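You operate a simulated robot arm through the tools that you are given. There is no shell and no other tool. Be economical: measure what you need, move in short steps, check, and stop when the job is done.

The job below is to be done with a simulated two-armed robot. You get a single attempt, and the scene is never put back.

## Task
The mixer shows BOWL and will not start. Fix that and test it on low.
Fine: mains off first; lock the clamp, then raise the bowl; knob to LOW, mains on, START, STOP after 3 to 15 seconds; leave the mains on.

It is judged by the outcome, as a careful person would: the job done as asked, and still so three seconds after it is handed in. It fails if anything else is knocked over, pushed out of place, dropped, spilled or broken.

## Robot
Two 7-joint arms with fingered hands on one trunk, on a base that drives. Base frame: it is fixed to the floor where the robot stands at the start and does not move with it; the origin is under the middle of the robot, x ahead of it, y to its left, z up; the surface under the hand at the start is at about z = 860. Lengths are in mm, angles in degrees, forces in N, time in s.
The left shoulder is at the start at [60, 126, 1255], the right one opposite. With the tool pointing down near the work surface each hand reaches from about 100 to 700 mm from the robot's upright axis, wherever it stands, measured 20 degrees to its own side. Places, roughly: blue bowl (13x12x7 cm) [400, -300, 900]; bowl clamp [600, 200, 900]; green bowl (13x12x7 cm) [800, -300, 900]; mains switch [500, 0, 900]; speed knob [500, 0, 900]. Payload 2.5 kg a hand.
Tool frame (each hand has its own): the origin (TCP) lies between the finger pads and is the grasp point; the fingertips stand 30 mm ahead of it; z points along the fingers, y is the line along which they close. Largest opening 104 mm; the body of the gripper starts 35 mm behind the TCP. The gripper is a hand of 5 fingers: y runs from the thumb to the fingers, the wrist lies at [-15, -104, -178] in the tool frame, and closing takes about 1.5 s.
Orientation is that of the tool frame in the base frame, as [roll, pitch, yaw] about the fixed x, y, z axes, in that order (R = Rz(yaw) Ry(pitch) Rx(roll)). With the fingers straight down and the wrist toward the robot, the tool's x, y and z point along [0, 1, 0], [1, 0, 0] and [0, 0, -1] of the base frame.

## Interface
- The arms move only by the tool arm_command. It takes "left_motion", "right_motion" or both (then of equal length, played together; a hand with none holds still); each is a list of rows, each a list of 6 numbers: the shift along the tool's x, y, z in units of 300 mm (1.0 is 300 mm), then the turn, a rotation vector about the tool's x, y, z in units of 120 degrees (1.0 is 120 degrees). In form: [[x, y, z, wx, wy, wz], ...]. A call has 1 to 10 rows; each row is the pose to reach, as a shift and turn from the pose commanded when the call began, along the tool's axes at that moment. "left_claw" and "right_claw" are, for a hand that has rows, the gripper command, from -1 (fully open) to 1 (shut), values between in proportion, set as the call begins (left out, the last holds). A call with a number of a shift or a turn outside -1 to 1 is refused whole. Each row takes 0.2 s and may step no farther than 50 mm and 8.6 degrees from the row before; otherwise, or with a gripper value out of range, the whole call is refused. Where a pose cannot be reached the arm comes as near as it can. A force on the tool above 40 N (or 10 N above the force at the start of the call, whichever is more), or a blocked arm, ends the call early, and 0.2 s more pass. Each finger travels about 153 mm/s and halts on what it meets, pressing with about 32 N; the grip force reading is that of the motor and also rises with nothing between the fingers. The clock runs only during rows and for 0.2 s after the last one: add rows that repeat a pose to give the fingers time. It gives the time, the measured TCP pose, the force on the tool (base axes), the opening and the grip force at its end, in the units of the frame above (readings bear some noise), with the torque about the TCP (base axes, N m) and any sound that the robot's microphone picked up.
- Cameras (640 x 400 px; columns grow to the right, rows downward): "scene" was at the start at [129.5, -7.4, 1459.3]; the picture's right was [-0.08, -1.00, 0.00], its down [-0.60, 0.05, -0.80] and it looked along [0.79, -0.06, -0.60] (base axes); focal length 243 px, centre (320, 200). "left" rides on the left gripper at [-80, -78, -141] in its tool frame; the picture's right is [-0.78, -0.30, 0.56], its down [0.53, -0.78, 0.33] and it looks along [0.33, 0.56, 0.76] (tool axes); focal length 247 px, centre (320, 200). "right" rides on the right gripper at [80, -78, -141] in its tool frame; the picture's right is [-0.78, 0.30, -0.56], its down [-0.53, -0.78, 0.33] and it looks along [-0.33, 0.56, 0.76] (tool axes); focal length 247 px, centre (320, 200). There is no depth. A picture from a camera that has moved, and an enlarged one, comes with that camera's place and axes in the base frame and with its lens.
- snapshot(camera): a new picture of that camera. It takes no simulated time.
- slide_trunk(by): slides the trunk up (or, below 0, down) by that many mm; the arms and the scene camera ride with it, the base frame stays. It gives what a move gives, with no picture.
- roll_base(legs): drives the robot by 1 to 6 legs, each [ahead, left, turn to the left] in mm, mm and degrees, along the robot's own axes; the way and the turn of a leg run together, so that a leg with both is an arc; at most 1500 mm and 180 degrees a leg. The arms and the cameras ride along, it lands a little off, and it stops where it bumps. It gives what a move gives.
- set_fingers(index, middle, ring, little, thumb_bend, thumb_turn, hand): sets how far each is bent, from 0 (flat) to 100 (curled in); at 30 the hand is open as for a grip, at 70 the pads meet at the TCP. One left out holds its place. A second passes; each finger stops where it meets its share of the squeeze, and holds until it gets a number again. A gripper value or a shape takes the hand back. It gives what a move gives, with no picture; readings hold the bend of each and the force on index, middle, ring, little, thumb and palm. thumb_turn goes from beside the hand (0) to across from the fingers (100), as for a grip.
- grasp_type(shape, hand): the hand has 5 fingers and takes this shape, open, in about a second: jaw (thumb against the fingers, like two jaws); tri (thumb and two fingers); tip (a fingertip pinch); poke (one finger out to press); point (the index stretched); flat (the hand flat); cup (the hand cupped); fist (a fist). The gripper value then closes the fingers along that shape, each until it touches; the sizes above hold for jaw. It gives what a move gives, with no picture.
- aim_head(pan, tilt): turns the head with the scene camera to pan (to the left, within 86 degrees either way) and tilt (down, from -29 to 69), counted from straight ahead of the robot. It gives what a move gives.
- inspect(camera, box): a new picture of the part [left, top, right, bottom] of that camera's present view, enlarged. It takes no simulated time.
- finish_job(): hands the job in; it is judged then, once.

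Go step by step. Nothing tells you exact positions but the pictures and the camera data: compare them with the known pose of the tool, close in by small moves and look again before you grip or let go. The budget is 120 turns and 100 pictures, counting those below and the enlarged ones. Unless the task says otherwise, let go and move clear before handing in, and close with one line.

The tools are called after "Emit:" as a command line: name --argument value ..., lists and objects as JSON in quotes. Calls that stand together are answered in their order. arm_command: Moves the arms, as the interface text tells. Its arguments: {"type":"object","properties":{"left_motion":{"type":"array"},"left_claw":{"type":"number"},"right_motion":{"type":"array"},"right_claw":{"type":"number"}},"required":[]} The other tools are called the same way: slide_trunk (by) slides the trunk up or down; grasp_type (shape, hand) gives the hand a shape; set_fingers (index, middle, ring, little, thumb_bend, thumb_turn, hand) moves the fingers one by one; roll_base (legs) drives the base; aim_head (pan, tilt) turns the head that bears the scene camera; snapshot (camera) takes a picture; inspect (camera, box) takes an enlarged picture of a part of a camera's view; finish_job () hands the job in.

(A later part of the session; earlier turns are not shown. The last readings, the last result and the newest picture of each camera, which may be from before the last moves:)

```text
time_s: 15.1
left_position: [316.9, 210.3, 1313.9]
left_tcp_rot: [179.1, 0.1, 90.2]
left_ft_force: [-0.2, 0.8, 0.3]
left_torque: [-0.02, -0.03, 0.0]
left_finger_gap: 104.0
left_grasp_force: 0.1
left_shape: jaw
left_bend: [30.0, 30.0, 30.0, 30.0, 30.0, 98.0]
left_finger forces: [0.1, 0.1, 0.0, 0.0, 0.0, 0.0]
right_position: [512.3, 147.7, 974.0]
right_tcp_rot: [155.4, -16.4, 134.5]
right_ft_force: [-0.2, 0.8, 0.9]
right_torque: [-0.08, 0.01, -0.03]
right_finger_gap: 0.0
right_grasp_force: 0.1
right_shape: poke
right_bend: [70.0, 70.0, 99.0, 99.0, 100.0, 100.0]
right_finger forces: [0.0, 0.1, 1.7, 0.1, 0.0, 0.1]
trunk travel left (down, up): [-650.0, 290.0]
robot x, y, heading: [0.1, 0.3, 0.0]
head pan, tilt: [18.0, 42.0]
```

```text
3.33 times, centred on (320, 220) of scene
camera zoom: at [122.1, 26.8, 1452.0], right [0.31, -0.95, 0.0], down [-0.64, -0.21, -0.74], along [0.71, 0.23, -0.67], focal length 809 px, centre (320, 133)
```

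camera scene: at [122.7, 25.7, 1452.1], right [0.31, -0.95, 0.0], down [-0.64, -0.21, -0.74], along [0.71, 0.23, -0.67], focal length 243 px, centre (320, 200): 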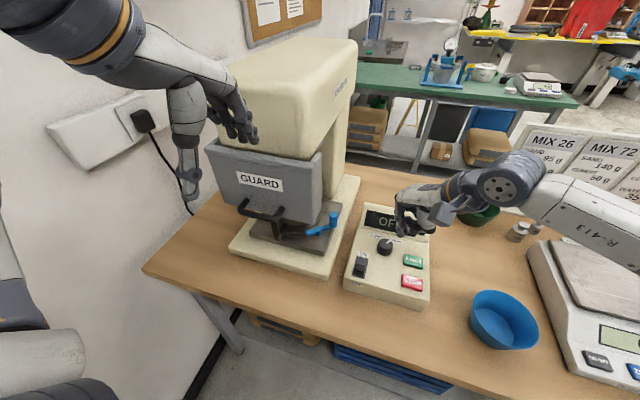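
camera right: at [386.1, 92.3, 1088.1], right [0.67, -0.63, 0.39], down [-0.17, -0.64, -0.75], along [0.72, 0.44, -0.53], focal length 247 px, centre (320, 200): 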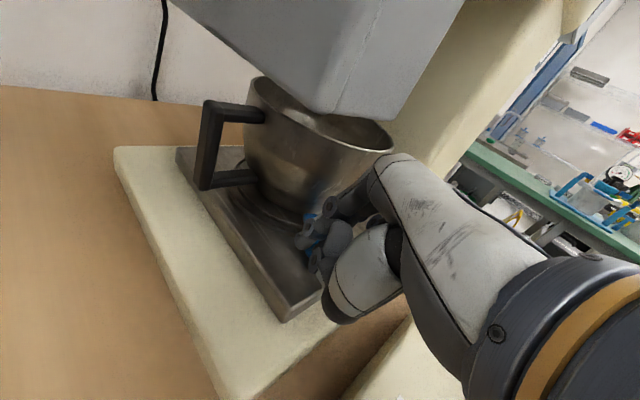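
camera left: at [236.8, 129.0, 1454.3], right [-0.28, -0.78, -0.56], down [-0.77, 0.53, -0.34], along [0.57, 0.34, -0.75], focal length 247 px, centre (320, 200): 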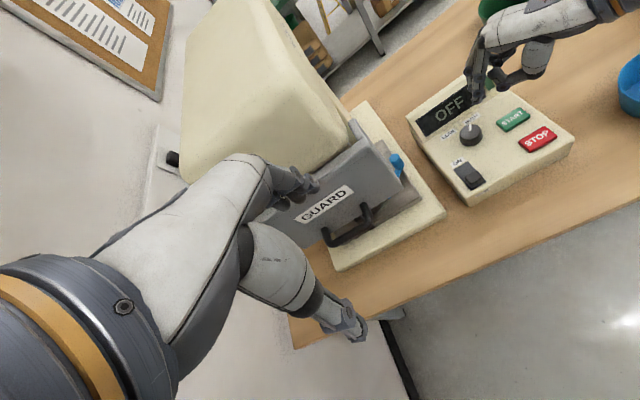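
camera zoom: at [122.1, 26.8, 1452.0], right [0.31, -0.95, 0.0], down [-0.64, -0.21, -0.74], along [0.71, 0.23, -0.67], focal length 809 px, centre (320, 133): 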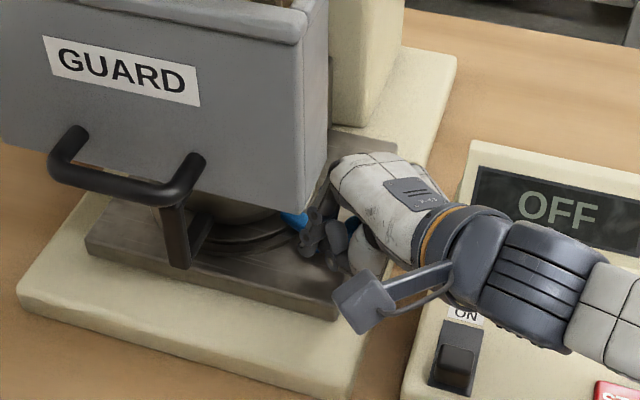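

My hand hides the knob, and the contact force has gone. I'll back out along the finger axis to see where the lever stands.

Emit:
arm_command --right_motion '[[0, 0, -0.1, 0, 0, 0], [0, 0, -0.2, 0, 0, 0], [0, 0, -0.3, 0, 0, 0]]'

Emit:
snapshot --camera "right"

Emit:
inspect --camera "scene" --box '[240, 160, 400, 280]'

```text
time_s: 15.9
left_position: [316.9, 208.5, 1313.7]
left_tcp_rot: [179.1, 0.0, 90.3]
left_ft_force: [-0.2, -0.1, 1.0]
left_torque: [-0.02, -0.02, 0.0]
left_finger_gap: 103.9
left_grasp_force: 0.0
left_shape: jaw
left_bend: [30.0, 30.0, 30.0, 30.0, 30.0, 98.0]
left_finger forces: [0.1, 0.1, 0.1, 0.1, 0.0, 0.0]
right_position: [504.9, 98.2, 1054.0]
right_tcp_rot: [155.1, -16.1, 134.2]
right_ft_force: [0.1, -0.7, 0.3]
right_torque: [0.0, 0.0, -0.01]
right_finger_gap: 0.0
right_grasp_force: 0.0
right_shape: poke
right_bend: [70.0, 70.0, 99.0, 99.0, 100.0, 100.0]
right_finger forces: [0.0, 0.0, 0.1, 0.0, 0.0, 0.0]
trunk travel left (down, up): [-650.0, 290.0]
robot x, y, heading: [-0.2, -1.7, -0.1]
head pan, tilt: [18.0, 42.0]
```

```text
63 pictures are left
camera right: at [376.7, 44.3, 1167.4], right [0.67, -0.64, 0.39], down [-0.17, -0.64, -0.75], along [0.73, 0.43, -0.53], focal length 247 px, centre (320, 200)
```

right: 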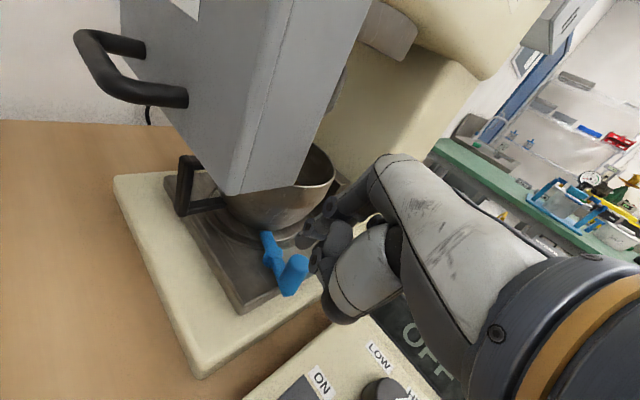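

```text
3.33 times, centred on (320, 220) of scene
camera zoom: at [122.1, 25.1, 1452.2], right [0.31, -0.95, 0.0], down [-0.64, -0.21, -0.74], along [0.71, 0.23, -0.67], focal length 809 px, centre (320, 133)
```

zoom: 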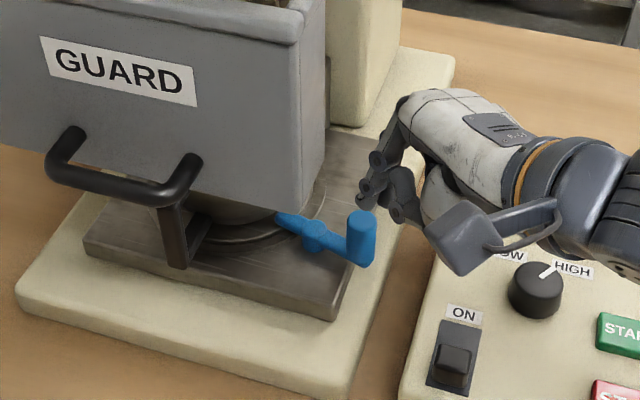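

The lever has turned about 46° and its knob is now near (552, 129). My finger slipped past it because my y was too large. I'll go behind it again, matching its y.

Emit:
arm_command --right_motion '[[-0.088, 0.096, 0.036, 0, 0, 0], [-0.176, 0.191, 0.071, 0, 0, 0], [-0.181, 0.165, 0.197, 0, 0, 0], [-0.186, 0.138, 0.323, 0, 0, 0]]'

Emit:
snapshot --camera "right"

```text
time_s: 16.9
left_position: [316.1, 209.7, 1314.9]
left_tcp_rot: [179.0, -0.1, 90.3]
left_ft_force: [-0.2, -0.3, 0.4]
left_torque: [0.01, 0.02, 0.0]
left_finger_gap: 103.8
left_grasp_force: 0.1
left_shape: jaw
left_bend: [30.0, 30.0, 30.0, 30.0, 30.0, 98.0]
left_finger forces: [0.0, 0.0, 0.1, 0.0, 0.1, 0.1]
right_position: [583.3, 133.1, 968.9]
right_tcp_rot: [155.0, -16.3, 134.3]
right_ft_force: [0.6, -1.3, -0.9]
right_torque: [0.08, 0.02, 0.02]
right_finger_gap: 0.0
right_grasp_force: 0.1
right_shape: poke
right_bend: [70.0, 70.0, 99.0, 99.0, 100.0, 100.0]
right_finger forces: [0.0, 0.0, 0.0, 0.0, 0.0, 0.1]
trunk travel left (down, up): [-650.0, 290.0]
robot x, y, heading: [-0.5, 3.1, -0.1]
head pan, tilt: [18.0, 42.0]
```

```text
61 pictures are left
camera right: at [456.1, 77.6, 1082.1], right [0.67, -0.64, 0.39], down [-0.17, -0.63, -0.76], along [0.73, 0.44, -0.53], focal length 247 px, centre (320, 200)
```

right: 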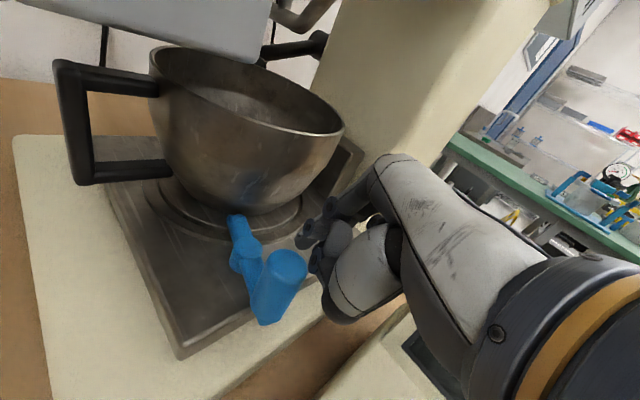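

I have a clear view, with the knob straight ahead of the thumb and fist. I'll push toward the robot, keeping y near 126.

Emit:
arm_command --right_motion '[[0.031, -0.06, -0.018, 0, 0, 0], [0.059, -0.1, -0.027, 0, 0, 0], [0.095, -0.135, -0.032, 0, 0, 0], [0.131, -0.157, -0.031, 0, 0, 0]]'

Emit:
snapshot --camera "right"

Emit:
inspect --camera "scene" --box '[240, 160, 400, 280]'

```text
time_s: 17.9
left_position: [320.5, 208.2, 1314.0]
left_tcp_rot: [179.3, 0.1, 90.1]
left_ft_force: [0.0, -0.7, -0.5]
left_torque: [0.01, -0.01, 0.01]
left_finger_gap: 103.8
left_grasp_force: 0.1
left_shape: jaw
left_bend: [30.0, 30.0, 30.0, 30.0, 30.0, 98.0]
left_finger forces: [0.0, 0.0, 0.1, 0.1, 0.1, 0.0]
right_position: [532.7, 123.2, 971.4]
right_tcp_rot: [154.7, -15.7, 133.5]
right_ft_force: [29.2, -5.4, 0.4]
right_torque: [-0.25, -0.32, -0.42]
right_finger_gap: 0.0
right_grasp_force: 0.1
right_shape: poke
right_bend: [70.0, 70.0, 99.0, 99.0, 100.0, 100.0]
right_finger forces: [12.9, 17.0, 0.0, 0.1, 0.0, 0.0]
right hand out of reach, approached as far as the arm can: row 1
trunk travel left (down, up): [-650.0, 290.0]
robot x, y, heading: [1.0, -0.7, 0.1]
head pan, tilt: [18.0, 42.0]
```

```text
60 pictures are left
camera right: at [402.1, 68.7, 1084.0], right [0.65, -0.65, 0.4], down [-0.17, -0.63, -0.75], along [0.74, 0.43, -0.52], focal length 247 px, centre (320, 200)
```

right: 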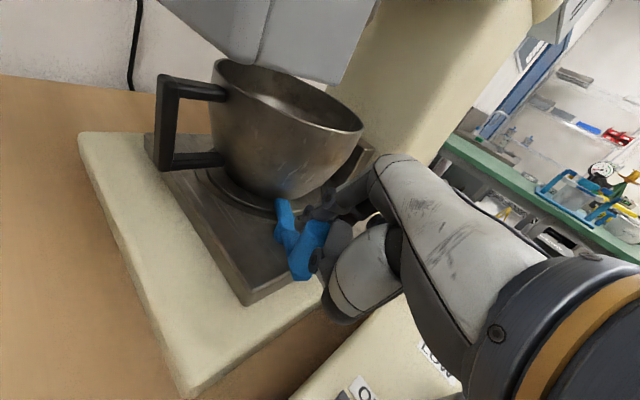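

```text
3.33 times, centred on (320, 220) of scene
camera zoom: at [126.6, 24.5, 1451.8], right [0.31, -0.95, 0.0], down [-0.64, -0.21, -0.74], along [0.7, 0.23, -0.67], focal length 809 px, centre (320, 133)
```

zoom: 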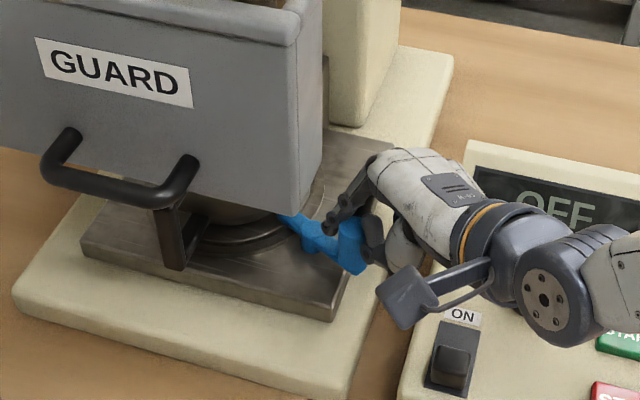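

Both fingertips now pull on the knob with 29 N, and the lever is near the bowl's foot. I'll press a little more to see whether this is the end stop.

Emit:
arm_command --right_motion '[[0.015, -0.012, 0, 0, 0, 0], [0.03, -0.024, 0, 0, 0, 0], [0.03, -0.024, 0, 0, 0, 0]]'

Emit:
inspect --camera "right" --box '[180, 100, 360, 320]'

```text
time_s: 18.7
left_position: [316.6, 209.9, 1315.4]
left_tcp_rot: [179.2, 0.1, 90.3]
left_ft_force: [-0.6, 0.5, -0.5]
left_torque: [0.04, 0.01, -0.03]
left_finger_gap: 103.7
left_grasp_force: 0.1
left_shape: jaw
left_bend: [30.0, 30.0, 30.0, 30.0, 30.0, 98.0]
left_finger forces: [0.0, 0.0, 0.0, 0.0, 0.1, 0.0]
right_position: [514.1, 129.3, 969.3]
right_tcp_rot: [155.4, -16.5, 134.6]
right_ft_force: [2.7, 9.3, 0.4]
right_torque: [0.12, 0.02, 0.14]
right_finger_gap: 0.1
right_grasp_force: 0.0
right_shape: poke
right_bend: [70.0, 70.0, 99.0, 99.0, 100.0, 100.0]
right_finger forces: [0.0, 9.2, 0.1, 0.1, 0.1, 0.0]
right hand out of reach, approached as far as the arm can: row 2, 3
trunk travel left (down, up): [-650.0, 290.0]
robot x, y, heading: [2.3, 1.8, -0.1]
head pan, tilt: [18.0, 42.0]
```

```text
1.82 times, centred on (270, 210) of right
camera zoom: at [388.4, 74.1, 1082.9], right [0.67, -0.63, 0.38], down [-0.17, -0.64, -0.75], along [0.72, 0.44, -0.54], focal length 449 px, centre (411, 182)
```

zoom: 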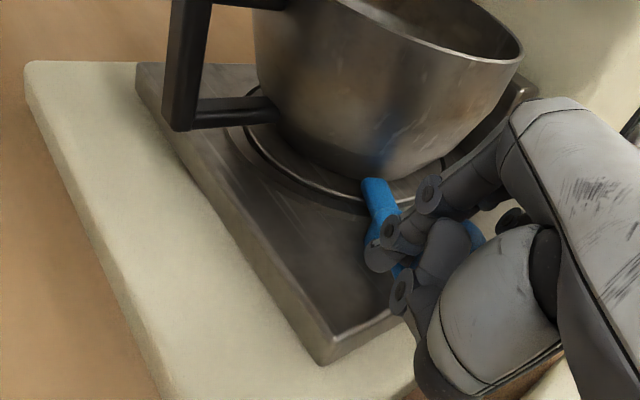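

Emit:
arm_command --right_motion '[[-0.01, -0.03, -0.08, 0, 0, 0], [-0.01, -0.06, -0.2, 0, 0, 0], [0, -0.06, -0.3, 0, 0, 0]]'

Emit:
inspect --camera "right" --box '[150, 120, 350, 320]'

Emit:
inspect --camera "scene" --box '[260, 180, 360, 260]'

```text
time_s: 19.5
left_position: [315.7, 208.3, 1315.5]
left_tcp_rot: [179.1, 0.0, 90.2]
left_ft_force: [0.9, 0.1, -0.4]
left_torque: [0.0, 0.02, 0.02]
left_finger_gap: 103.7
left_grasp_force: 0.1
left_shape: jaw
left_bend: [30.0, 30.0, 30.0, 30.0, 30.0, 98.0]
left_finger forces: [0.1, 0.0, 0.0, 0.0, 0.0, 0.0]
right_position: [502.0, 77.8, 1043.5]
right_tcp_rot: [155.3, -16.3, 134.4]
right_ft_force: [0.3, -0.4, 0.0]
right_torque: [0.02, 0.01, -0.01]
right_finger_gap: 0.0
right_grasp_force: 0.0
right_shape: poke
right_bend: [70.0, 70.0, 99.0, 99.0, 100.0, 100.0]
right_finger forces: [0.0, 0.0, 0.0, 0.1, 0.0, 0.1]
right hand out of reach, approached as far as the arm can: row 1, 2, 3
trunk travel left (down, up): [-650.0, 290.0]
robot x, y, heading: [0.6, 2.0, 0.2]
head pan, tilt: [18.0, 42.0]
```

```text
2.00 times, centred on (250, 220) of right
camera zoom: at [376.4, 21.8, 1158.2], right [0.67, -0.63, 0.39], down [-0.17, -0.64, -0.75], along [0.72, 0.44, -0.54], focal length 494 px, centre (460, 160)
```

zoom: 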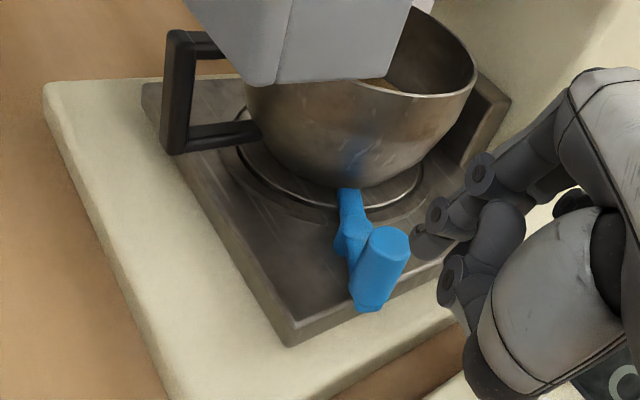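

```text
5.00 times, centred on (310, 220) of scene
camera zoom: at [122.4, 25.6, 1452.1], right [0.31, -0.95, 0.0], down [-0.64, -0.21, -0.74], along [0.71, 0.23, -0.67], focal length 1214 px, centre (370, 100)
```

zoom: 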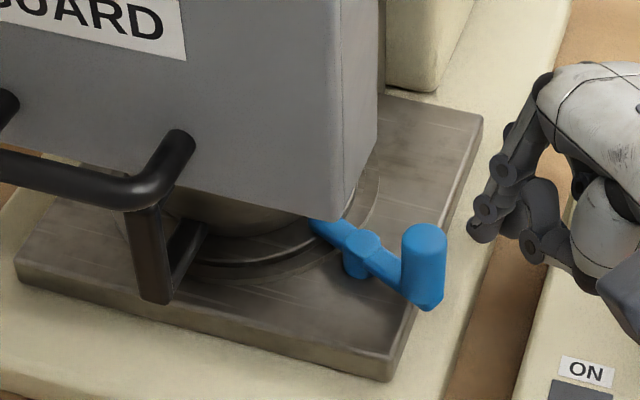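

The short end now points at the bowl's centre, over the foot flange, at about 58° turned. It held against 29 N, so it may be at its stop. I'll confirm with one more firm push, kept centred on the knob.

Emit:
arm_command --right_motion '[[-0.068, 0.096, 0.048, 0, 0, 0], [-0.135, 0.192, 0.096, 0, 0, 0], [-0.136, 0.166, 0.2, 0, 0, 0], [-0.136, 0.141, 0.309, 0, 0, 0], [-0.087, 0.087, 0.3, 0, 0, 0]]'

Emit:
snapshot --camera "right"

```text
time_s: 20.7
left_position: [316.5, 208.8, 1315.0]
left_tcp_rot: [179.1, 0.0, 90.1]
left_ft_force: [0.6, -0.1, 1.0]
left_torque: [0.01, -0.07, 0.02]
left_finger_gap: 103.9
left_grasp_force: 0.1
left_shape: jaw
left_bend: [30.0, 30.0, 30.0, 30.0, 30.0, 98.0]
left_finger forces: [0.0, 0.1, 0.0, 0.0, 0.0, 0.0]
right_position: [551.0, 113.8, 968.3]
right_tcp_rot: [155.2, -16.1, 134.0]
right_ft_force: [0.2, -0.1, 0.4]
right_torque: [0.01, -0.01, 0.0]
right_finger_gap: 0.1
right_grasp_force: 0.1
right_shape: poke
right_bend: [70.0, 70.0, 99.0, 99.0, 100.0, 100.0]
right_finger forces: [0.1, 0.0, 0.0, 0.1, 0.0, 0.0]
trunk travel left (down, up): [-650.0, 290.0]
robot x, y, heading: [-0.9, -1.0, -0.1]
head pan, tilt: [18.0, 42.0]
```

```text
55 pictures are left
camera right: at [423.8, 59.6, 1082.0], right [0.67, -0.64, 0.39], down [-0.17, -0.64, -0.75], along [0.73, 0.43, -0.53], focal length 247 px, centre (320, 200)
```

right: 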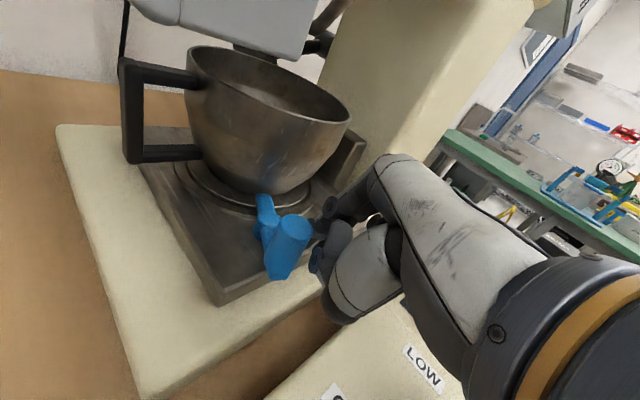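

Emit:
arm_command --right_motion '[[0.018, -0.02, -0.003, 0, 0, 0], [0.036, -0.04, -0.006, 0, 0, 0], [0.054, -0.06, -0.01, 0, 0, 0]]'

Emit:
inspect --camera "right" --box '[150, 120, 350, 320]'

Emit:
inspect --camera "scene" --box '[260, 180, 360, 260]'

```text
time_s: 21.5
left_position: [320.5, 207.7, 1314.2]
left_tcp_rot: [179.4, -0.1, 90.2]
left_ft_force: [-0.8, 0.0, 0.1]
left_torque: [0.01, 0.01, -0.02]
left_finger_gap: 103.8
left_grasp_force: 0.0
left_shape: jaw
left_bend: [30.0, 30.0, 30.0, 30.0, 30.0, 98.0]
left_finger forces: [0.1, 0.1, 0.0, 0.0, 0.0, 0.0]
right_position: [536.2, 107.4, 966.3]
right_tcp_rot: [155.5, -15.9, 133.0]
right_ft_force: [31.4, -9.9, 1.0]
right_torque: [0.04, 0.17, -0.66]
right_finger_gap: 0.0
right_grasp_force: 0.1
right_shape: poke
right_bend: [70.0, 70.0, 99.0, 99.0, 100.0, 100.0]
right_finger forces: [32.8, 0.1, 0.0, 0.0, 0.0, 0.0]
trunk travel left (down, up): [-650.0, 290.0]
robot x, y, heading: [-0.1, -1.7, -0.0]
head pan, tilt: [18.0, 42.0]
```

```text
2.00 times, centred on (250, 220) of right
camera zoom: at [406.9, 55.2, 1080.1], right [0.65, -0.65, 0.39], down [-0.18, -0.64, -0.75], along [0.73, 0.42, -0.54], focal length 494 px, centre (460, 160)
```

zoom: 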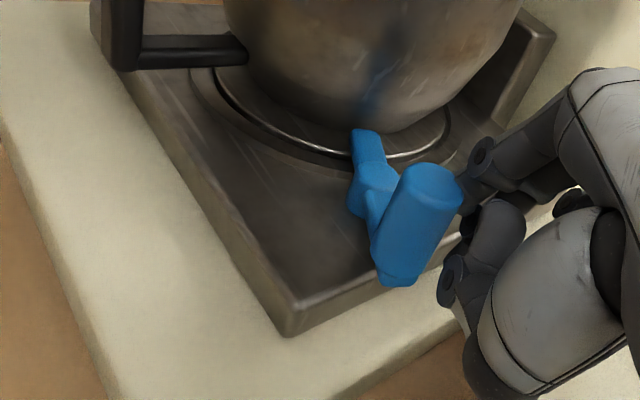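

```text
5.00 times, centred on (310, 220) of scene
camera zoom: at [127.1, 23.6, 1451.8], right [0.31, -0.95, 0.0], down [-0.64, -0.21, -0.74], along [0.7, 0.23, -0.67], focal length 1214 px, centre (370, 100)
```

zoom: 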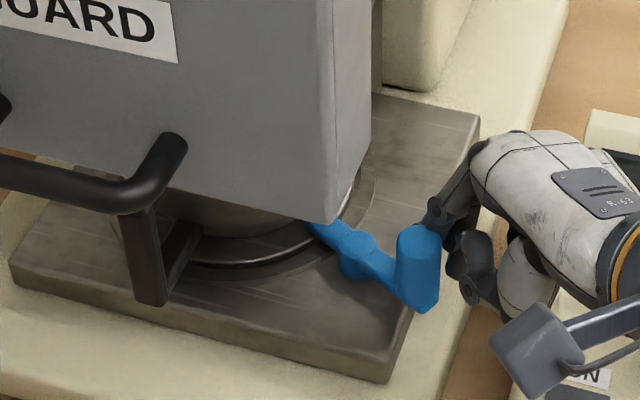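

The lever stays put under 31 N, so it is on its stop and the clamp is locked. I'll withdraw the right hand and take the left hand around to the mixer's left side to view the lift lever.

Emit:
arm_command --left_motion '[[0.124, 0, 0, 0, 0, 0.04], [0.248, 0, 0.03, 0, 0, 0.08], [0.372, 0, 0.09, 0, 0, 0.12], [0.496, 0.01, 0.17, 0, 0, 0.16], [0.62, 0.02, 0.26, 0, 0, 0.2], [0.744, 0.03, 0.36, 0, 0, 0.25], [0.87, 0.047, 0.45, 0, 0, 0.29]]' --right_motion '[[-0.056, 0.061, 0.01, 0, 0, 0], [-0.07, 0.03, -0.12, 0, 0, 0], [-0.09, 0, -0.25, 0, 0, 0], [-0.11, -0.04, -0.38, 0, 0, 0], [-0.128, -0.076, -0.497, 0, 0, 0], [-0.128, -0.076, -0.497, 0, 0, 0], [-0.128, -0.076, -0.497, 0, 0, 0]]'

Emit:
snapshot --camera "left"

Emit:
snapshot --camera "scene"

```text
time_s: 23.1
left_position: [332.6, 472.1, 1179.5]
left_tcp_rot: [179.3, -0.4, 55.4]
left_ft_force: [-0.5, -1.0, 0.0]
left_torque: [0.0, -0.01, 0.0]
left_finger_gap: 104.0
left_grasp_force: 0.1
left_shape: jaw
left_bend: [30.0, 30.0, 30.0, 30.0, 30.0, 98.0]
left_finger forces: [0.0, 0.1, 0.1, 0.0, 0.0, 0.0]
right_position: [517.8, 6.2, 1077.8]
right_tcp_rot: [155.3, -16.0, 134.1]
right_ft_force: [0.8, -0.5, 0.1]
right_torque: [-0.03, -0.02, 0.02]
right_finger_gap: 0.0
right_grasp_force: 0.1
right_shape: poke
right_bend: [70.0, 70.0, 99.0, 99.0, 100.0, 100.0]
right_finger forces: [0.0, 0.1, 0.0, 0.1, 0.0, 0.0]
trunk travel left (down, up): [-650.0, 290.0]
robot x, y, heading: [-3.9, 0.6, -0.1]
head pan, tilt: [18.0, 42.0]
```

```text
52 pictures are left
camera left: at [220.9, 450.9, 1318.9], right [-0.68, -0.47, -0.57], down [-0.33, 0.88, -0.34], along [0.66, -0.04, -0.75], focal length 247 px, centre (320, 200)
```

left: 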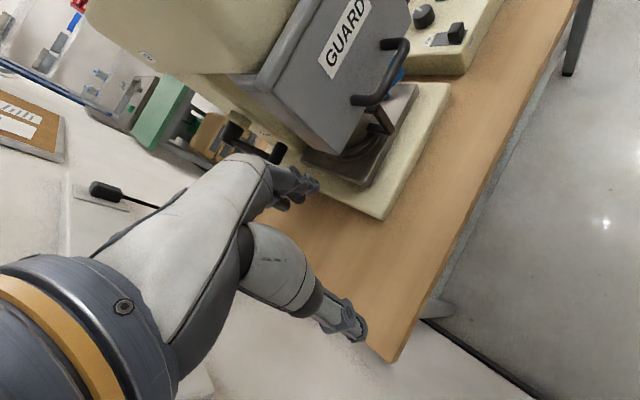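

```text
51 pictures are left
camera scene: at [122.7, 25.8, 1452.1], right [0.31, -0.95, 0.0], down [-0.64, -0.21, -0.74], along [0.71, 0.23, -0.67], focal length 243 px, centre (320, 200)
```

scene: 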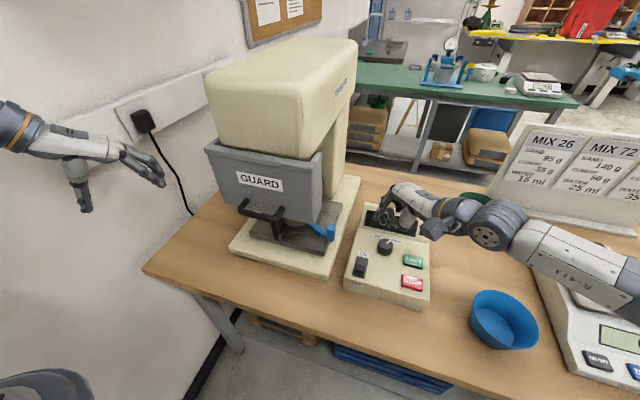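

Emit:
inspect --camera "left" --box '[180, 70, 340, 210]'

```text
2.86 times, centred on (260, 140) of left
camera zoom: at [220.9, 450.9, 1318.9], right [-0.68, -0.47, -0.57], down [-0.33, 0.88, -0.34], along [0.66, -0.04, -0.75], focal length 706 px, centre (491, 371)
```

zoom: 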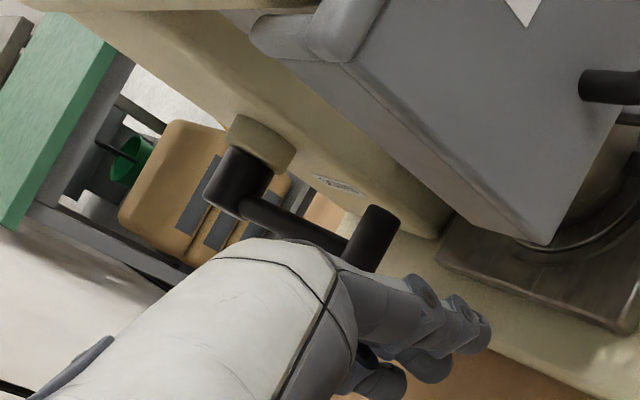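

Emit:
inspect --camera "left" --box '[225, 95, 295, 145]'

```text
8.00 times, centred on (260, 120) of left
camera zoom: at [220.9, 450.9, 1318.9], right [-0.68, -0.47, -0.57], down [-0.33, 0.88, -0.34], along [0.66, -0.04, -0.75], focal length 1976 px, centre (800, 840)
```

zoom: 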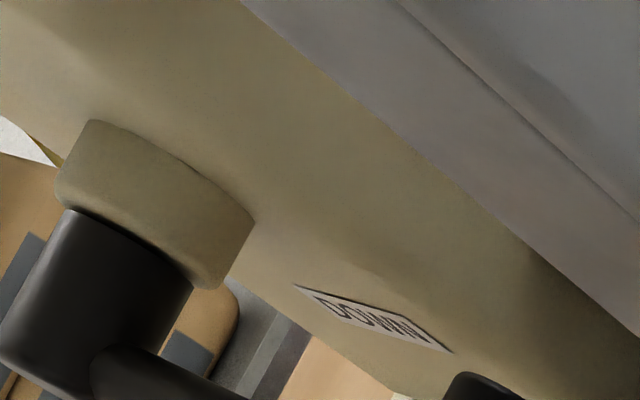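

The label beside the lever's present position says DOWN, so it has to swing up. The hub is about (766, 390, 1067) and the grip about (655, 365–430, 1016). To reach it past the guard I'll pull both hands in and slide the base left by 150 mm.

Emit:
arm_command --left_motion '[[-0.069, 0.027, -0.017, 0, 0, 0], [-0.138, 0.055, -0.033, 0, 0, 0], [-0.207, 0.082, -0.05, 0, 0, 0], [-0.276, 0.109, -0.067, 0, 0, 0], [-0.345, 0.137, -0.083, 0, 0, 0], [-0.413, 0.164, -0.1, 0, 0, 0]]' --right_motion '[[-0.016, -0.069, -0.115, 0, 0, 0], [-0.032, -0.138, -0.23, 0, 0, 0], [-0.048, -0.206, -0.345, 0, 0, 0], [-0.064, -0.275, -0.46, 0, 0, 0], [-0.08, -0.344, -0.575, 0, 0, 0], [-0.096, -0.413, -0.69, 0, 0, 0]]'

Emit:
roll_base --legs '[[0, 150, 0]]'

Emit:
aim_head --pan 15 --tilt 40

Emit:
snapshot --camera "scene"

Emit:
snapshot --camera "left"

```text
time_s: 24.5
left_position: [300.5, 340.5, 1210.6]
left_tcp_rot: [179.3, -0.5, 55.4]
left_ft_force: [-0.7, 0.3, 0.0]
left_torque: [0.03, 0.0, 0.0]
left_finger_gap: 103.8
left_grasp_force: 0.1
left_shape: jaw
left_bend: [30.0, 30.0, 30.0, 30.0, 30.0, 98.0]
left_finger forces: [0.0, 0.1, 0.1, 0.0, 0.1, 0.0]
right_position: [460.7, -104.7, 1149.1]
right_tcp_rot: [155.2, -16.2, 134.2]
right_ft_force: [0.0, 0.3, 0.2]
right_torque: [0.0, -0.03, 0.01]
right_finger_gap: 0.1
right_grasp_force: 0.1
right_shape: poke
right_bend: [70.0, 70.0, 99.0, 99.0, 100.0, 100.0]
right_finger forces: [0.0, 0.0, 0.0, 0.0, 0.0, 0.1]
right hand out of reach, approached as far as the arm can: row 4, 5, 6
trunk travel left (down, up): [-650.0, 290.0]
robot x, y, heading: [1.2, -0.8, -0.1]
head pan, tilt: [18.0, 42.0]
```

```text
time_s: 25.9
left_position: [300.7, 490.9, 1209.4]
left_tcp_rot: [179.3, -0.4, 55.3]
left_ft_force: [-0.1, 0.2, 0.4]
left_torque: [-0.01, -0.04, 0.01]
left_finger_gap: 104.1
left_grasp_force: 0.1
left_shape: jaw
left_bend: [30.0, 30.0, 30.0, 30.0, 30.0, 98.0]
left_finger forces: [0.1, 0.0, 0.0, 0.0, 0.0, 0.0]
right_position: [463.1, 45.1, 1150.5]
right_tcp_rot: [155.3, -16.2, 134.0]
right_ft_force: [0.3, 0.1, -0.2]
right_torque: [-0.03, 0.01, 0.0]
right_finger_gap: 0.1
right_grasp_force: 0.2
right_shape: poke
right_bend: [70.0, 70.0, 99.0, 99.0, 100.0, 100.0]
right_finger forces: [0.0, 0.0, 0.1, 0.0, 0.0, 0.0]
trunk travel left (down, up): [-650.0, 290.0]
robot x, y, heading: [1.6, 152.1, -0.2]
head pan, tilt: [18.0, 42.0]
```

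```text
time_s: 26.5
left_position: [299.6, 489.1, 1210.1]
left_tcp_rot: [179.3, -0.5, 55.3]
left_ft_force: [0.9, 0.4, -0.1]
left_torque: [0.01, 0.0, 0.0]
left_finger_gap: 103.7
left_grasp_force: 0.0
left_shape: jaw
left_bend: [30.0, 30.0, 30.0, 30.0, 30.0, 98.0]
left_finger forces: [0.1, 0.1, 0.1, 0.0, 0.1, 0.1]
right_position: [462.1, 44.5, 1148.0]
right_tcp_rot: [155.3, -16.1, 133.9]
right_ft_force: [0.1, 0.5, -0.2]
right_torque: [0.0, -0.01, 0.0]
right_finger_gap: 0.1
right_grasp_force: 0.1
right_shape: poke
right_bend: [70.0, 70.0, 99.0, 99.0, 100.0, 100.0]
right_finger forces: [0.1, 0.0, 0.1, 0.0, 0.0, 0.0]
trunk travel left (down, up): [-650.0, 290.0]
robot x, y, heading: [3.9, 145.1, -0.1]
head pan, tilt: [15.0, 40.0]
```

```text
48 pictures are left
camera scene: at [125.0, 170.0, 1455.1], right [0.26, -0.97, 0.0], down [-0.62, -0.17, -0.77], along [0.74, 0.2, -0.64], focal length 243 px, centre (320, 200)
```

scene: 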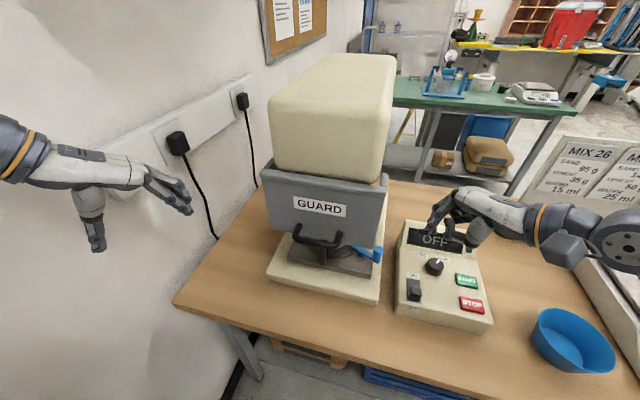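

```text
47 pictures are left
camera left: at [189.6, 468.1, 1348.9], right [-0.68, -0.47, -0.57], down [-0.33, 0.88, -0.34], along [0.66, -0.04, -0.75], focal length 247 px, centre (320, 200)
```

left: 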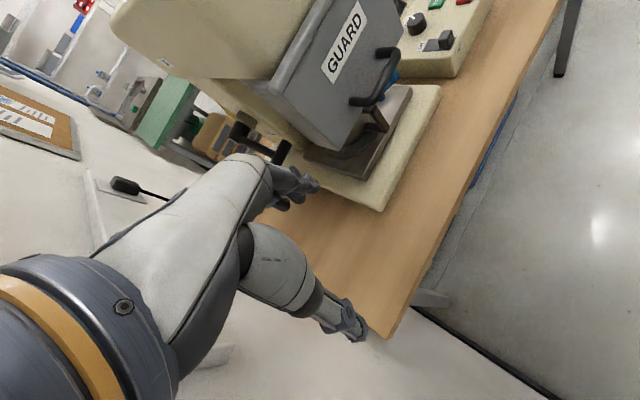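

The base moved without contact, and the lever is in view. I'll enlarge it to see how the grip joins the arm.

Emit:
inspect --camera "left" --box '[215, 95, 335, 195]'

```text
4.00 times, centred on (275, 145) of left
camera zoom: at [189.6, 468.1, 1348.9], right [-0.68, -0.47, -0.57], down [-0.33, 0.88, -0.34], along [0.66, -0.04, -0.75], focal length 988 px, centre (500, 420)
```

zoom: 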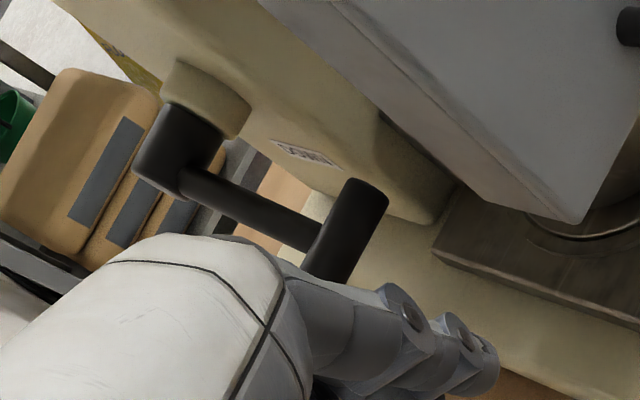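

The grip is a crossbar (y about 365–440) with the arm at its middle. I'll make a left fist, tip it 45° forward, and bring it in along the mixer's left side below the bar so that it can lift from underneath.

Emit:
grasp_type --shape "fist" --hand "left"

Emit:
arm_command --left_motion '[[0.033, 0.088, 0.108, -0.047, 0.003, -0.007], [0.067, 0.177, 0.217, -0.094, 0.006, -0.014], [0.1, 0.265, 0.325, -0.14, 0.009, -0.021], [0.133, 0.354, 0.433, -0.187, 0.012, -0.028], [0.166, 0.442, 0.542, -0.234, 0.015, -0.035], [0.2, 0.53, 0.65, -0.281, 0.018, -0.042], [0.233, 0.619, 0.759, -0.328, 0.021, -0.049], [0.266, 0.707, 0.867, -0.374, 0.023, -0.055]]'

Emit:
snapshot --camera "left"

Emit:
snapshot --camera "scene"

```text
time_s: 27.4
left_position: [300.2, 489.5, 1211.0]
left_tcp_rot: [179.3, -0.4, 55.3]
left_ft_force: [0.2, 0.5, 0.6]
left_torque: [-0.01, 0.01, 0.02]
left_finger_gap: 0.2
left_grasp_force: 0.0
left_shape: fist
left_bend: [100.0, 100.0, 100.0, 100.0, 86.0, 85.0]
left_finger forces: [0.1, 0.0, 0.1, 0.0, 0.1, 0.0]
right_position: [462.1, 44.8, 1149.7]
right_tcp_rot: [155.3, -16.2, 134.0]
right_ft_force: [0.3, 0.8, 0.3]
right_torque: [0.01, -0.02, -0.02]
right_finger_gap: 0.0
right_grasp_force: 0.1
right_shape: poke
right_bend: [70.0, 70.0, 99.0, 99.0, 100.0, 100.0]
right_finger forces: [0.0, 0.0, 0.0, 0.1, 0.1, 0.0]
trunk travel left (down, up): [-650.0, 290.0]
robot x, y, heading: [-1.9, 145.7, 0.0]
head pan, tilt: [15.0, 40.0]
```

```text
time_s: 29.2
left_position: [402.4, 505.9, 1046.3]
left_tcp_rot: [134.3, -0.5, 62.4]
left_ft_force: [-0.4, 0.8, -0.1]
left_torque: [-0.02, -0.01, -0.01]
left_finger_gap: 0.0
left_grasp_force: 0.1
left_shape: fist
left_bend: [100.0, 100.0, 100.0, 100.0, 86.0, 85.0]
left_finger forces: [0.0, 0.1, 0.0, 0.1, 0.1, 0.0]
left hand out of reach, approached as far as the arm can: row 6, 7, 8
right_position: [461.0, 46.1, 1150.2]
right_tcp_rot: [155.3, -16.1, 133.8]
right_ft_force: [-0.7, 0.4, -0.1]
right_torque: [0.0, 0.01, 0.03]
right_finger_gap: 0.1
right_grasp_force: 0.0
right_shape: poke
right_bend: [70.0, 70.0, 99.0, 99.0, 100.0, 100.0]
right_finger forces: [0.1, 0.0, 0.0, 0.0, 0.0, 0.0]
trunk travel left (down, up): [-650.0, 290.0]
robot x, y, heading: [0.8, 147.6, -0.1]
head pan, tilt: [15.0, 40.0]
```

```text
45 pictures are left
camera left: at [227.3, 507.4, 1087.9], right [-0.19, -0.77, -0.61], down [-0.02, 0.62, -0.78], along [0.98, -0.14, -0.13], focal length 247 px, centre (320, 200)
```

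left: 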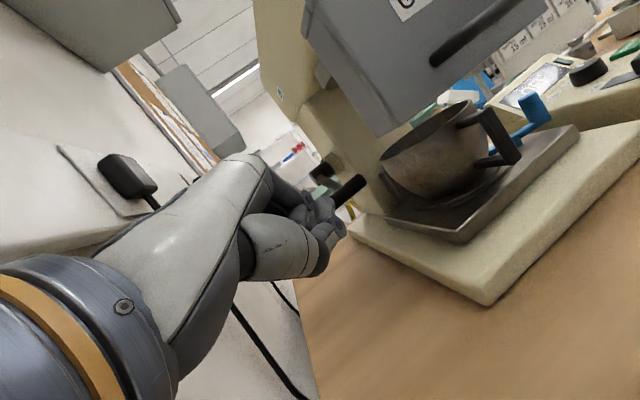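

```text
44 pictures are left
camera scene: at [123.8, 171.1, 1455.2], right [0.26, -0.97, 0.0], down [-0.62, -0.17, -0.77], along [0.74, 0.2, -0.64], focal length 243 px, centre (320, 200)
```

scene: 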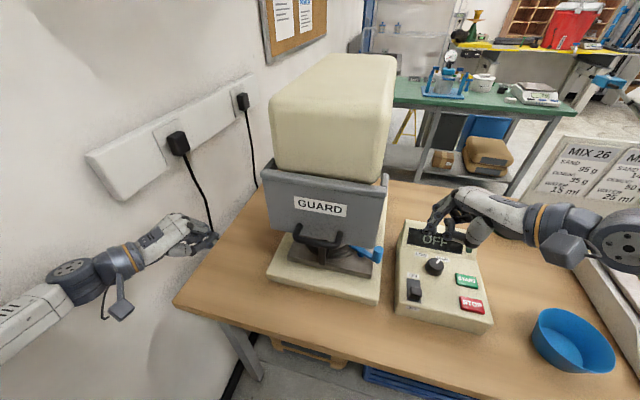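

The arm stopped short, at (402, 506, 1046), and nothing was touched. I'll hold the same command a moment to see whether it converges.

Emit:
arm_command --left_motion '[[0, 0, 0, 0, 0, 0], [0.0, 0.0, 0, 0, 0, 0], [0, 0, 0, 0, 0, 0]]'

```text
time_s: 30.0
left_position: [402.7, 505.2, 1046.8]
left_tcp_rot: [134.4, -0.3, 62.2]
left_ft_force: [-0.4, 0.0, 0.3]
left_torque: [0.04, 0.03, -0.03]
left_finger_gap: 0.0
left_grasp_force: 0.0
left_shape: fist
left_bend: [100.0, 100.0, 100.0, 100.0, 86.0, 85.0]
left_finger forces: [0.0, 0.0, 0.0, 0.1, 0.1, 0.0]
right_position: [461.7, 45.1, 1149.1]
right_tcp_rot: [155.2, -16.1, 133.9]
right_ft_force: [0.0, -0.6, -0.4]
right_torque: [-0.02, -0.02, -0.04]
right_finger_gap: 0.0
right_grasp_force: 0.0
right_shape: poke
right_bend: [70.0, 70.0, 99.0, 99.0, 100.0, 100.0]
right_finger forces: [0.1, 0.0, 0.0, 0.0, 0.0, 0.1]
trunk travel left (down, up): [-650.0, 290.0]
robot x, y, heading: [1.1, 147.5, -0.0]
head pan, tilt: [15.0, 40.0]
```

Emit:
arm_command --left_motion '[[0.002, 0.078, 0.08, 0, 0, 0], [0.004, 0.156, 0.16, 0, 0, 0]]'

```text
time_s: 30.6
left_position: [430.6, 481.9, 1079.9]
left_tcp_rot: [134.3, -0.5, 62.3]
left_ft_force: [-0.7, 0.1, 0.2]
left_torque: [0.0, -0.03, -0.03]
left_finger_gap: 0.0
left_grasp_force: 0.0
left_shape: fist
left_bend: [100.0, 100.0, 100.0, 100.0, 86.0, 85.0]
left_finger forces: [0.0, 0.0, 0.0, 0.0, 0.0, 0.0]
left hand out of reach, approached as far as the arm can: row 1, 2
right_position: [461.5, 44.8, 1149.3]
right_tcp_rot: [155.2, -16.2, 134.0]
right_ft_force: [-0.2, 0.4, -0.3]
right_torque: [0.02, 0.01, 0.02]
right_finger_gap: 0.0
right_grasp_force: 0.0
right_shape: poke
right_bend: [70.0, 70.0, 99.0, 99.0, 100.0, 100.0]
right_finger forces: [0.0, 0.0, 0.0, 0.0, 0.0, 0.0]
trunk travel left (down, up): [-650.0, 290.0]
robot x, y, heading: [0.6, 149.1, 0.0]
head pan, tilt: [15.0, 40.0]
```

Reach here depends on the arm's height, so lowering the trunk should help. First I'll raise the right hand to keep it clear of the control box.

Emit:
arm_command --right_motion '[[0.041, 0.01, -0.107, 0, 0, 0], [0.082, 0.02, -0.213, 0, 0, 0], [0.122, 0.031, -0.32, 0, 0, 0], [0.163, 0.041, -0.427, 0, 0, 0]]'

Emit:
arm_command --left_motion '[[0.0, -0.08, -0.1, 0, 0, 0], [0.0, -0.08, -0.22, 0, 0, 0]]'

Emit:
snapshot --camera "scene"

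```text
time_s: 31.6
left_position: [431.0, 482.2, 1079.7]
left_tcp_rot: [134.4, -0.4, 62.3]
left_ft_force: [-0.2, -0.1, 0.3]
left_torque: [0.03, -0.02, 0.03]
left_finger_gap: 0.2
left_grasp_force: 0.1
left_shape: fist
left_bend: [100.0, 100.0, 100.0, 100.0, 86.0, 85.0]
left_finger forces: [0.0, 0.0, 0.0, 0.0, 0.0, 0.0]
right_position: [419.8, 25.5, 1279.5]
right_tcp_rot: [155.4, -16.2, 133.9]
right_ft_force: [0.4, 0.2, -0.6]
right_torque: [-0.04, 0.03, 0.0]
right_finger_gap: 0.0
right_grasp_force: 0.0
right_shape: poke
right_bend: [70.0, 70.0, 99.0, 99.0, 100.0, 100.0]
right_finger forces: [0.0, 0.0, 0.0, 0.0, 0.0, 0.0]
trunk travel left (down, up): [-650.0, 290.0]
robot x, y, heading: [1.2, 147.0, 0.0]
head pan, tilt: [15.0, 40.0]
```

```text
time_s: 32.2
left_position: [377.0, 513.8, 1105.3]
left_tcp_rot: [134.5, -0.5, 62.4]
left_ft_force: [-0.4, 0.1, -0.2]
left_torque: [0.0, -0.02, 0.01]
left_finger_gap: 0.0
left_grasp_force: 0.1
left_shape: fist
left_bend: [100.0, 100.0, 100.0, 100.0, 86.0, 85.0]
left_finger forces: [0.0, 0.0, 0.0, 0.0, 0.1, 0.1]
right_position: [421.0, 24.7, 1279.2]
right_tcp_rot: [155.2, -16.2, 133.9]
right_ft_force: [0.0, 0.6, -0.2]
right_torque: [-0.02, -0.01, 0.02]
right_finger_gap: 0.0
right_grasp_force: 0.1
right_shape: poke
right_bend: [70.0, 70.0, 99.0, 99.0, 100.0, 100.0]
right_finger forces: [0.0, 0.0, 0.0, 0.0, 0.0, 0.0]
trunk travel left (down, up): [-650.0, 290.0]
robot x, y, heading: [-0.5, 151.2, 0.0]
head pan, tilt: [15.0, 40.0]
```

```text
43 pictures are left
camera scene: at [124.9, 169.9, 1455.1], right [0.26, -0.97, 0.0], down [-0.62, -0.17, -0.77], along [0.74, 0.2, -0.64], focal length 243 px, centre (320, 200)
```

scene: 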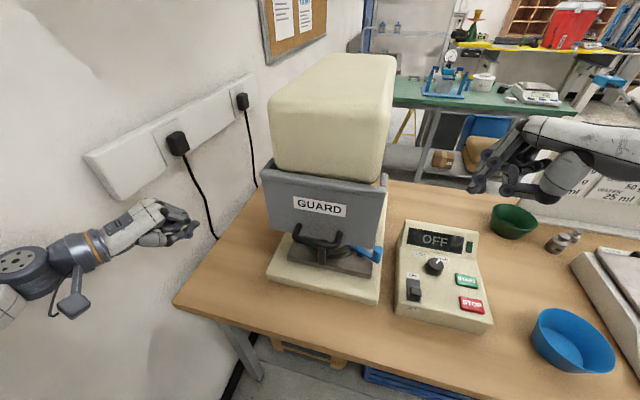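

Both hands are high and clear. I'll lower the trunk by 170 mm.

Emit:
slide_trunk --by -170

Emit:
arm_command --left_motion '[[0.004, 0.1, 0.08, 0, 0, 0], [0.006, 0.18, 0.16, 0, 0, 0], [0.008, 0.26, 0.26, 0, 0, 0]]'

Emit:
snapshot --camera "left"

```text
time_s: 34.1
left_position: [375.2, 513.4, 937.4]
left_tcp_rot: [134.3, -0.5, 62.4]
left_ft_force: [0.6, 1.0, -0.2]
left_torque: [0.01, 0.01, 0.01]
left_finger_gap: 0.1
left_grasp_force: 0.0
left_shape: fist
left_bend: [100.0, 100.0, 100.0, 100.0, 86.0, 85.0]
left_finger forces: [0.0, 0.0, 0.0, 0.1, 0.0, 0.0]
right_position: [420.6, 23.5, 1110.0]
right_tcp_rot: [155.3, -16.2, 134.0]
right_ft_force: [0.4, -0.4, 0.5]
right_torque: [0.0, -0.01, -0.03]
right_finger_gap: 0.0
right_grasp_force: 0.0
right_shape: poke
right_bend: [70.0, 70.0, 99.0, 99.0, 100.0, 100.0]
right_finger forces: [0.0, 0.0, 0.1, 0.0, 0.0, 0.1]
trunk travel left (down, up): [-480.0, 460.0]
robot x, y, heading: [1.1, 151.5, -0.2]
head pan, tilt: [15.0, 40.0]
```

```text
time_s: 34.9
left_position: [462.5, 466.6, 947.2]
left_tcp_rot: [134.4, -0.5, 62.4]
left_ft_force: [-0.1, 0.5, 0.2]
left_torque: [0.02, 0.0, -0.03]
left_finger_gap: 96.1
left_grasp_force: 0.0
left_shape: fist
left_bend: [100.0, 100.0, 100.0, 100.0, 86.0, 85.0]
left_finger forces: [0.1, 0.1, 0.0, 0.0, 0.0, 0.1]
left hand out of reach, approached as far as the arm can: row 3
right_position: [421.3, 25.1, 1110.0]
right_tcp_rot: [155.2, -16.1, 133.9]
right_ft_force: [-0.5, 0.2, -0.2]
right_torque: [0.02, 0.03, 0.0]
right_finger_gap: 0.0
right_grasp_force: 0.0
right_shape: poke
right_bend: [70.0, 70.0, 99.0, 99.0, 100.0, 100.0]
right_finger forces: [0.0, 0.0, 0.1, 0.1, 0.0, 0.0]
trunk travel left (down, up): [-480.0, 460.0]
robot x, y, heading: [-1.9, 146.3, 0.1]
head pan, tilt: [15.0, 40.0]
```

```text
42 pictures are left
camera left: at [288.4, 467.8, 989.4], right [-0.19, -0.77, -0.61], down [-0.02, 0.62, -0.78], along [0.98, -0.13, -0.13], focal length 247 px, centre (320, 200)
```

left: 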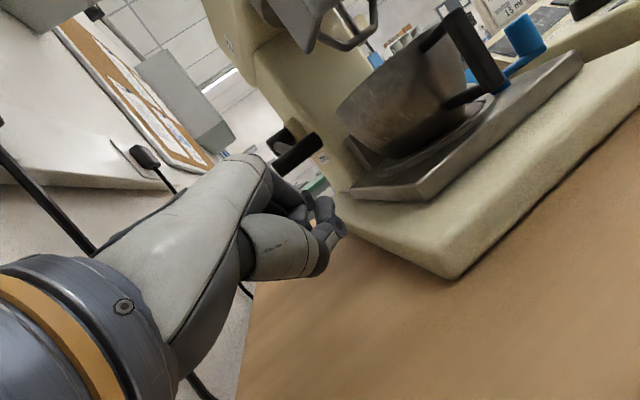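

The view is good and the bar is just ahead. The 45° tip limits the reach, so I'll ease it to about 30° and advance.

Emit:
arm_command --left_motion '[[0.0, 0.0, 0.0, 0.06, 0, 0], [0.024, 0.059, 0.096, 0.125, 0, 0], [0.048, 0.118, 0.192, 0.125, 0, 0], [0.072, 0.178, 0.288, 0.125, 0, 0]]'

Emit:
snapshot --camera "left"

Emit:
snapshot --camera "scene"

```text
time_s: 35.9
left_position: [559.8, 438.9, 927.0]
left_tcp_rot: [149.3, -0.4, 62.3]
left_ft_force: [-0.3, 0.0, -0.4]
left_torque: [-0.02, -0.02, 0.02]
left_finger_gap: 95.7
left_grasp_force: 0.1
left_shape: fist
left_bend: [100.0, 100.0, 100.0, 100.0, 86.0, 85.0]
left_finger forces: [0.0, 0.1, 0.0, 0.1, 0.0, 0.0]
right_position: [423.1, 24.7, 1110.3]
right_tcp_rot: [155.3, -16.2, 134.0]
right_ft_force: [0.3, 0.3, -0.4]
right_torque: [0.01, -0.02, 0.01]
right_finger_gap: 0.1
right_grasp_force: 0.1
right_shape: poke
right_bend: [70.0, 70.0, 99.0, 99.0, 100.0, 100.0]
right_finger forces: [0.1, 0.1, 0.0, 0.1, 0.0, 0.1]
trunk travel left (down, up): [-480.0, 460.0]
robot x, y, heading: [2.1, 150.5, 0.1]
head pan, tilt: [15.0, 40.0]
```

```text
41 pictures are left
camera left: at [401.1, 431.9, 1006.9], right [-0.33, -0.7, -0.63], down [-0.19, 0.71, -0.68], along [0.92, -0.1, -0.37], focal length 247 px, centre (320, 200)
```

left: 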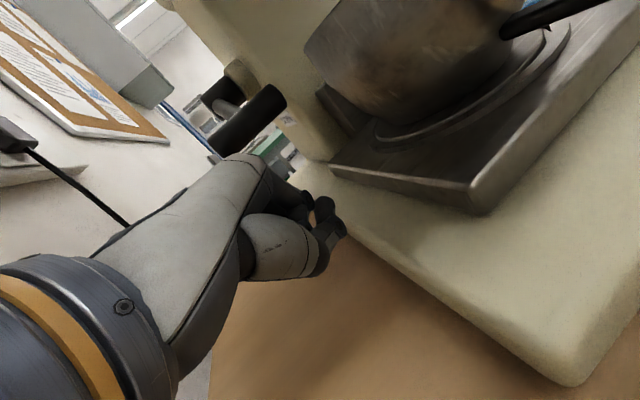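

```text
40 pictures are left
camera scene: at [125.3, 170.1, 1285.1], right [0.26, -0.97, 0.0], down [-0.62, -0.17, -0.77], along [0.74, 0.2, -0.64], focal length 243 px, centre (320, 200)
```

scene: 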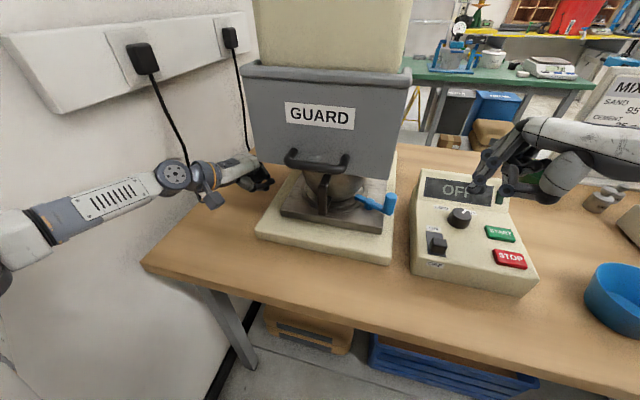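

The fist reached (560, 439, 927), and the bar runs from y 370 to 437 at x 655, z 1013. I'll slide the fist forward under the bar.

Emit:
arm_command --left_motion '[[0.036, 0.101, 0.062, 0, 0, 0], [0.073, 0.202, 0.124, 0, 0, 0]]'

Emit:
snapshot --camera "left"

```text
time_s: 36.5
left_position: [633.2, 425.4, 926.7]
left_tcp_rot: [149.5, -0.4, 62.3]
left_ft_force: [-0.4, 0.0, 0.0]
left_torque: [-0.03, 0.03, 0.03]
left_finger_gap: 96.0
left_grasp_force: 0.0
left_shape: fist
left_bend: [100.0, 100.0, 100.0, 100.0, 86.0, 85.0]
left_finger forces: [0.1, 0.0, 0.1, 0.0, 0.1, 0.0]
right_position: [422.1, 25.4, 1109.1]
right_tcp_rot: [155.2, -16.2, 134.0]
right_ft_force: [0.1, 0.0, 0.1]
right_torque: [-0.01, -0.04, -0.01]
right_finger_gap: 0.2
right_grasp_force: 0.1
right_shape: poke
right_bend: [70.0, 70.0, 99.0, 99.0, 100.0, 100.0]
right_finger forces: [0.0, 0.0, 0.0, 0.0, 0.1, 0.0]
trunk travel left (down, up): [-480.0, 460.0]
robot x, y, heading: [0.0, 148.6, 0.3]
head pan, tilt: [15.0, 40.0]
```

```text
39 pictures are left
camera left: at [472.8, 418.4, 1006.3], right [-0.33, -0.7, -0.64], down [-0.19, 0.71, -0.68], along [0.92, -0.1, -0.37], focal length 247 px, centre (320, 200)
```

left: 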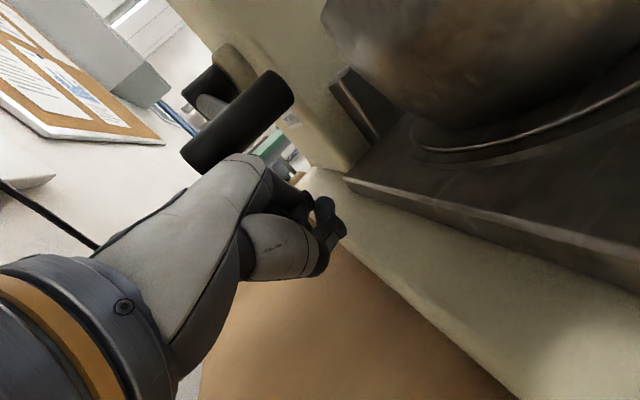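

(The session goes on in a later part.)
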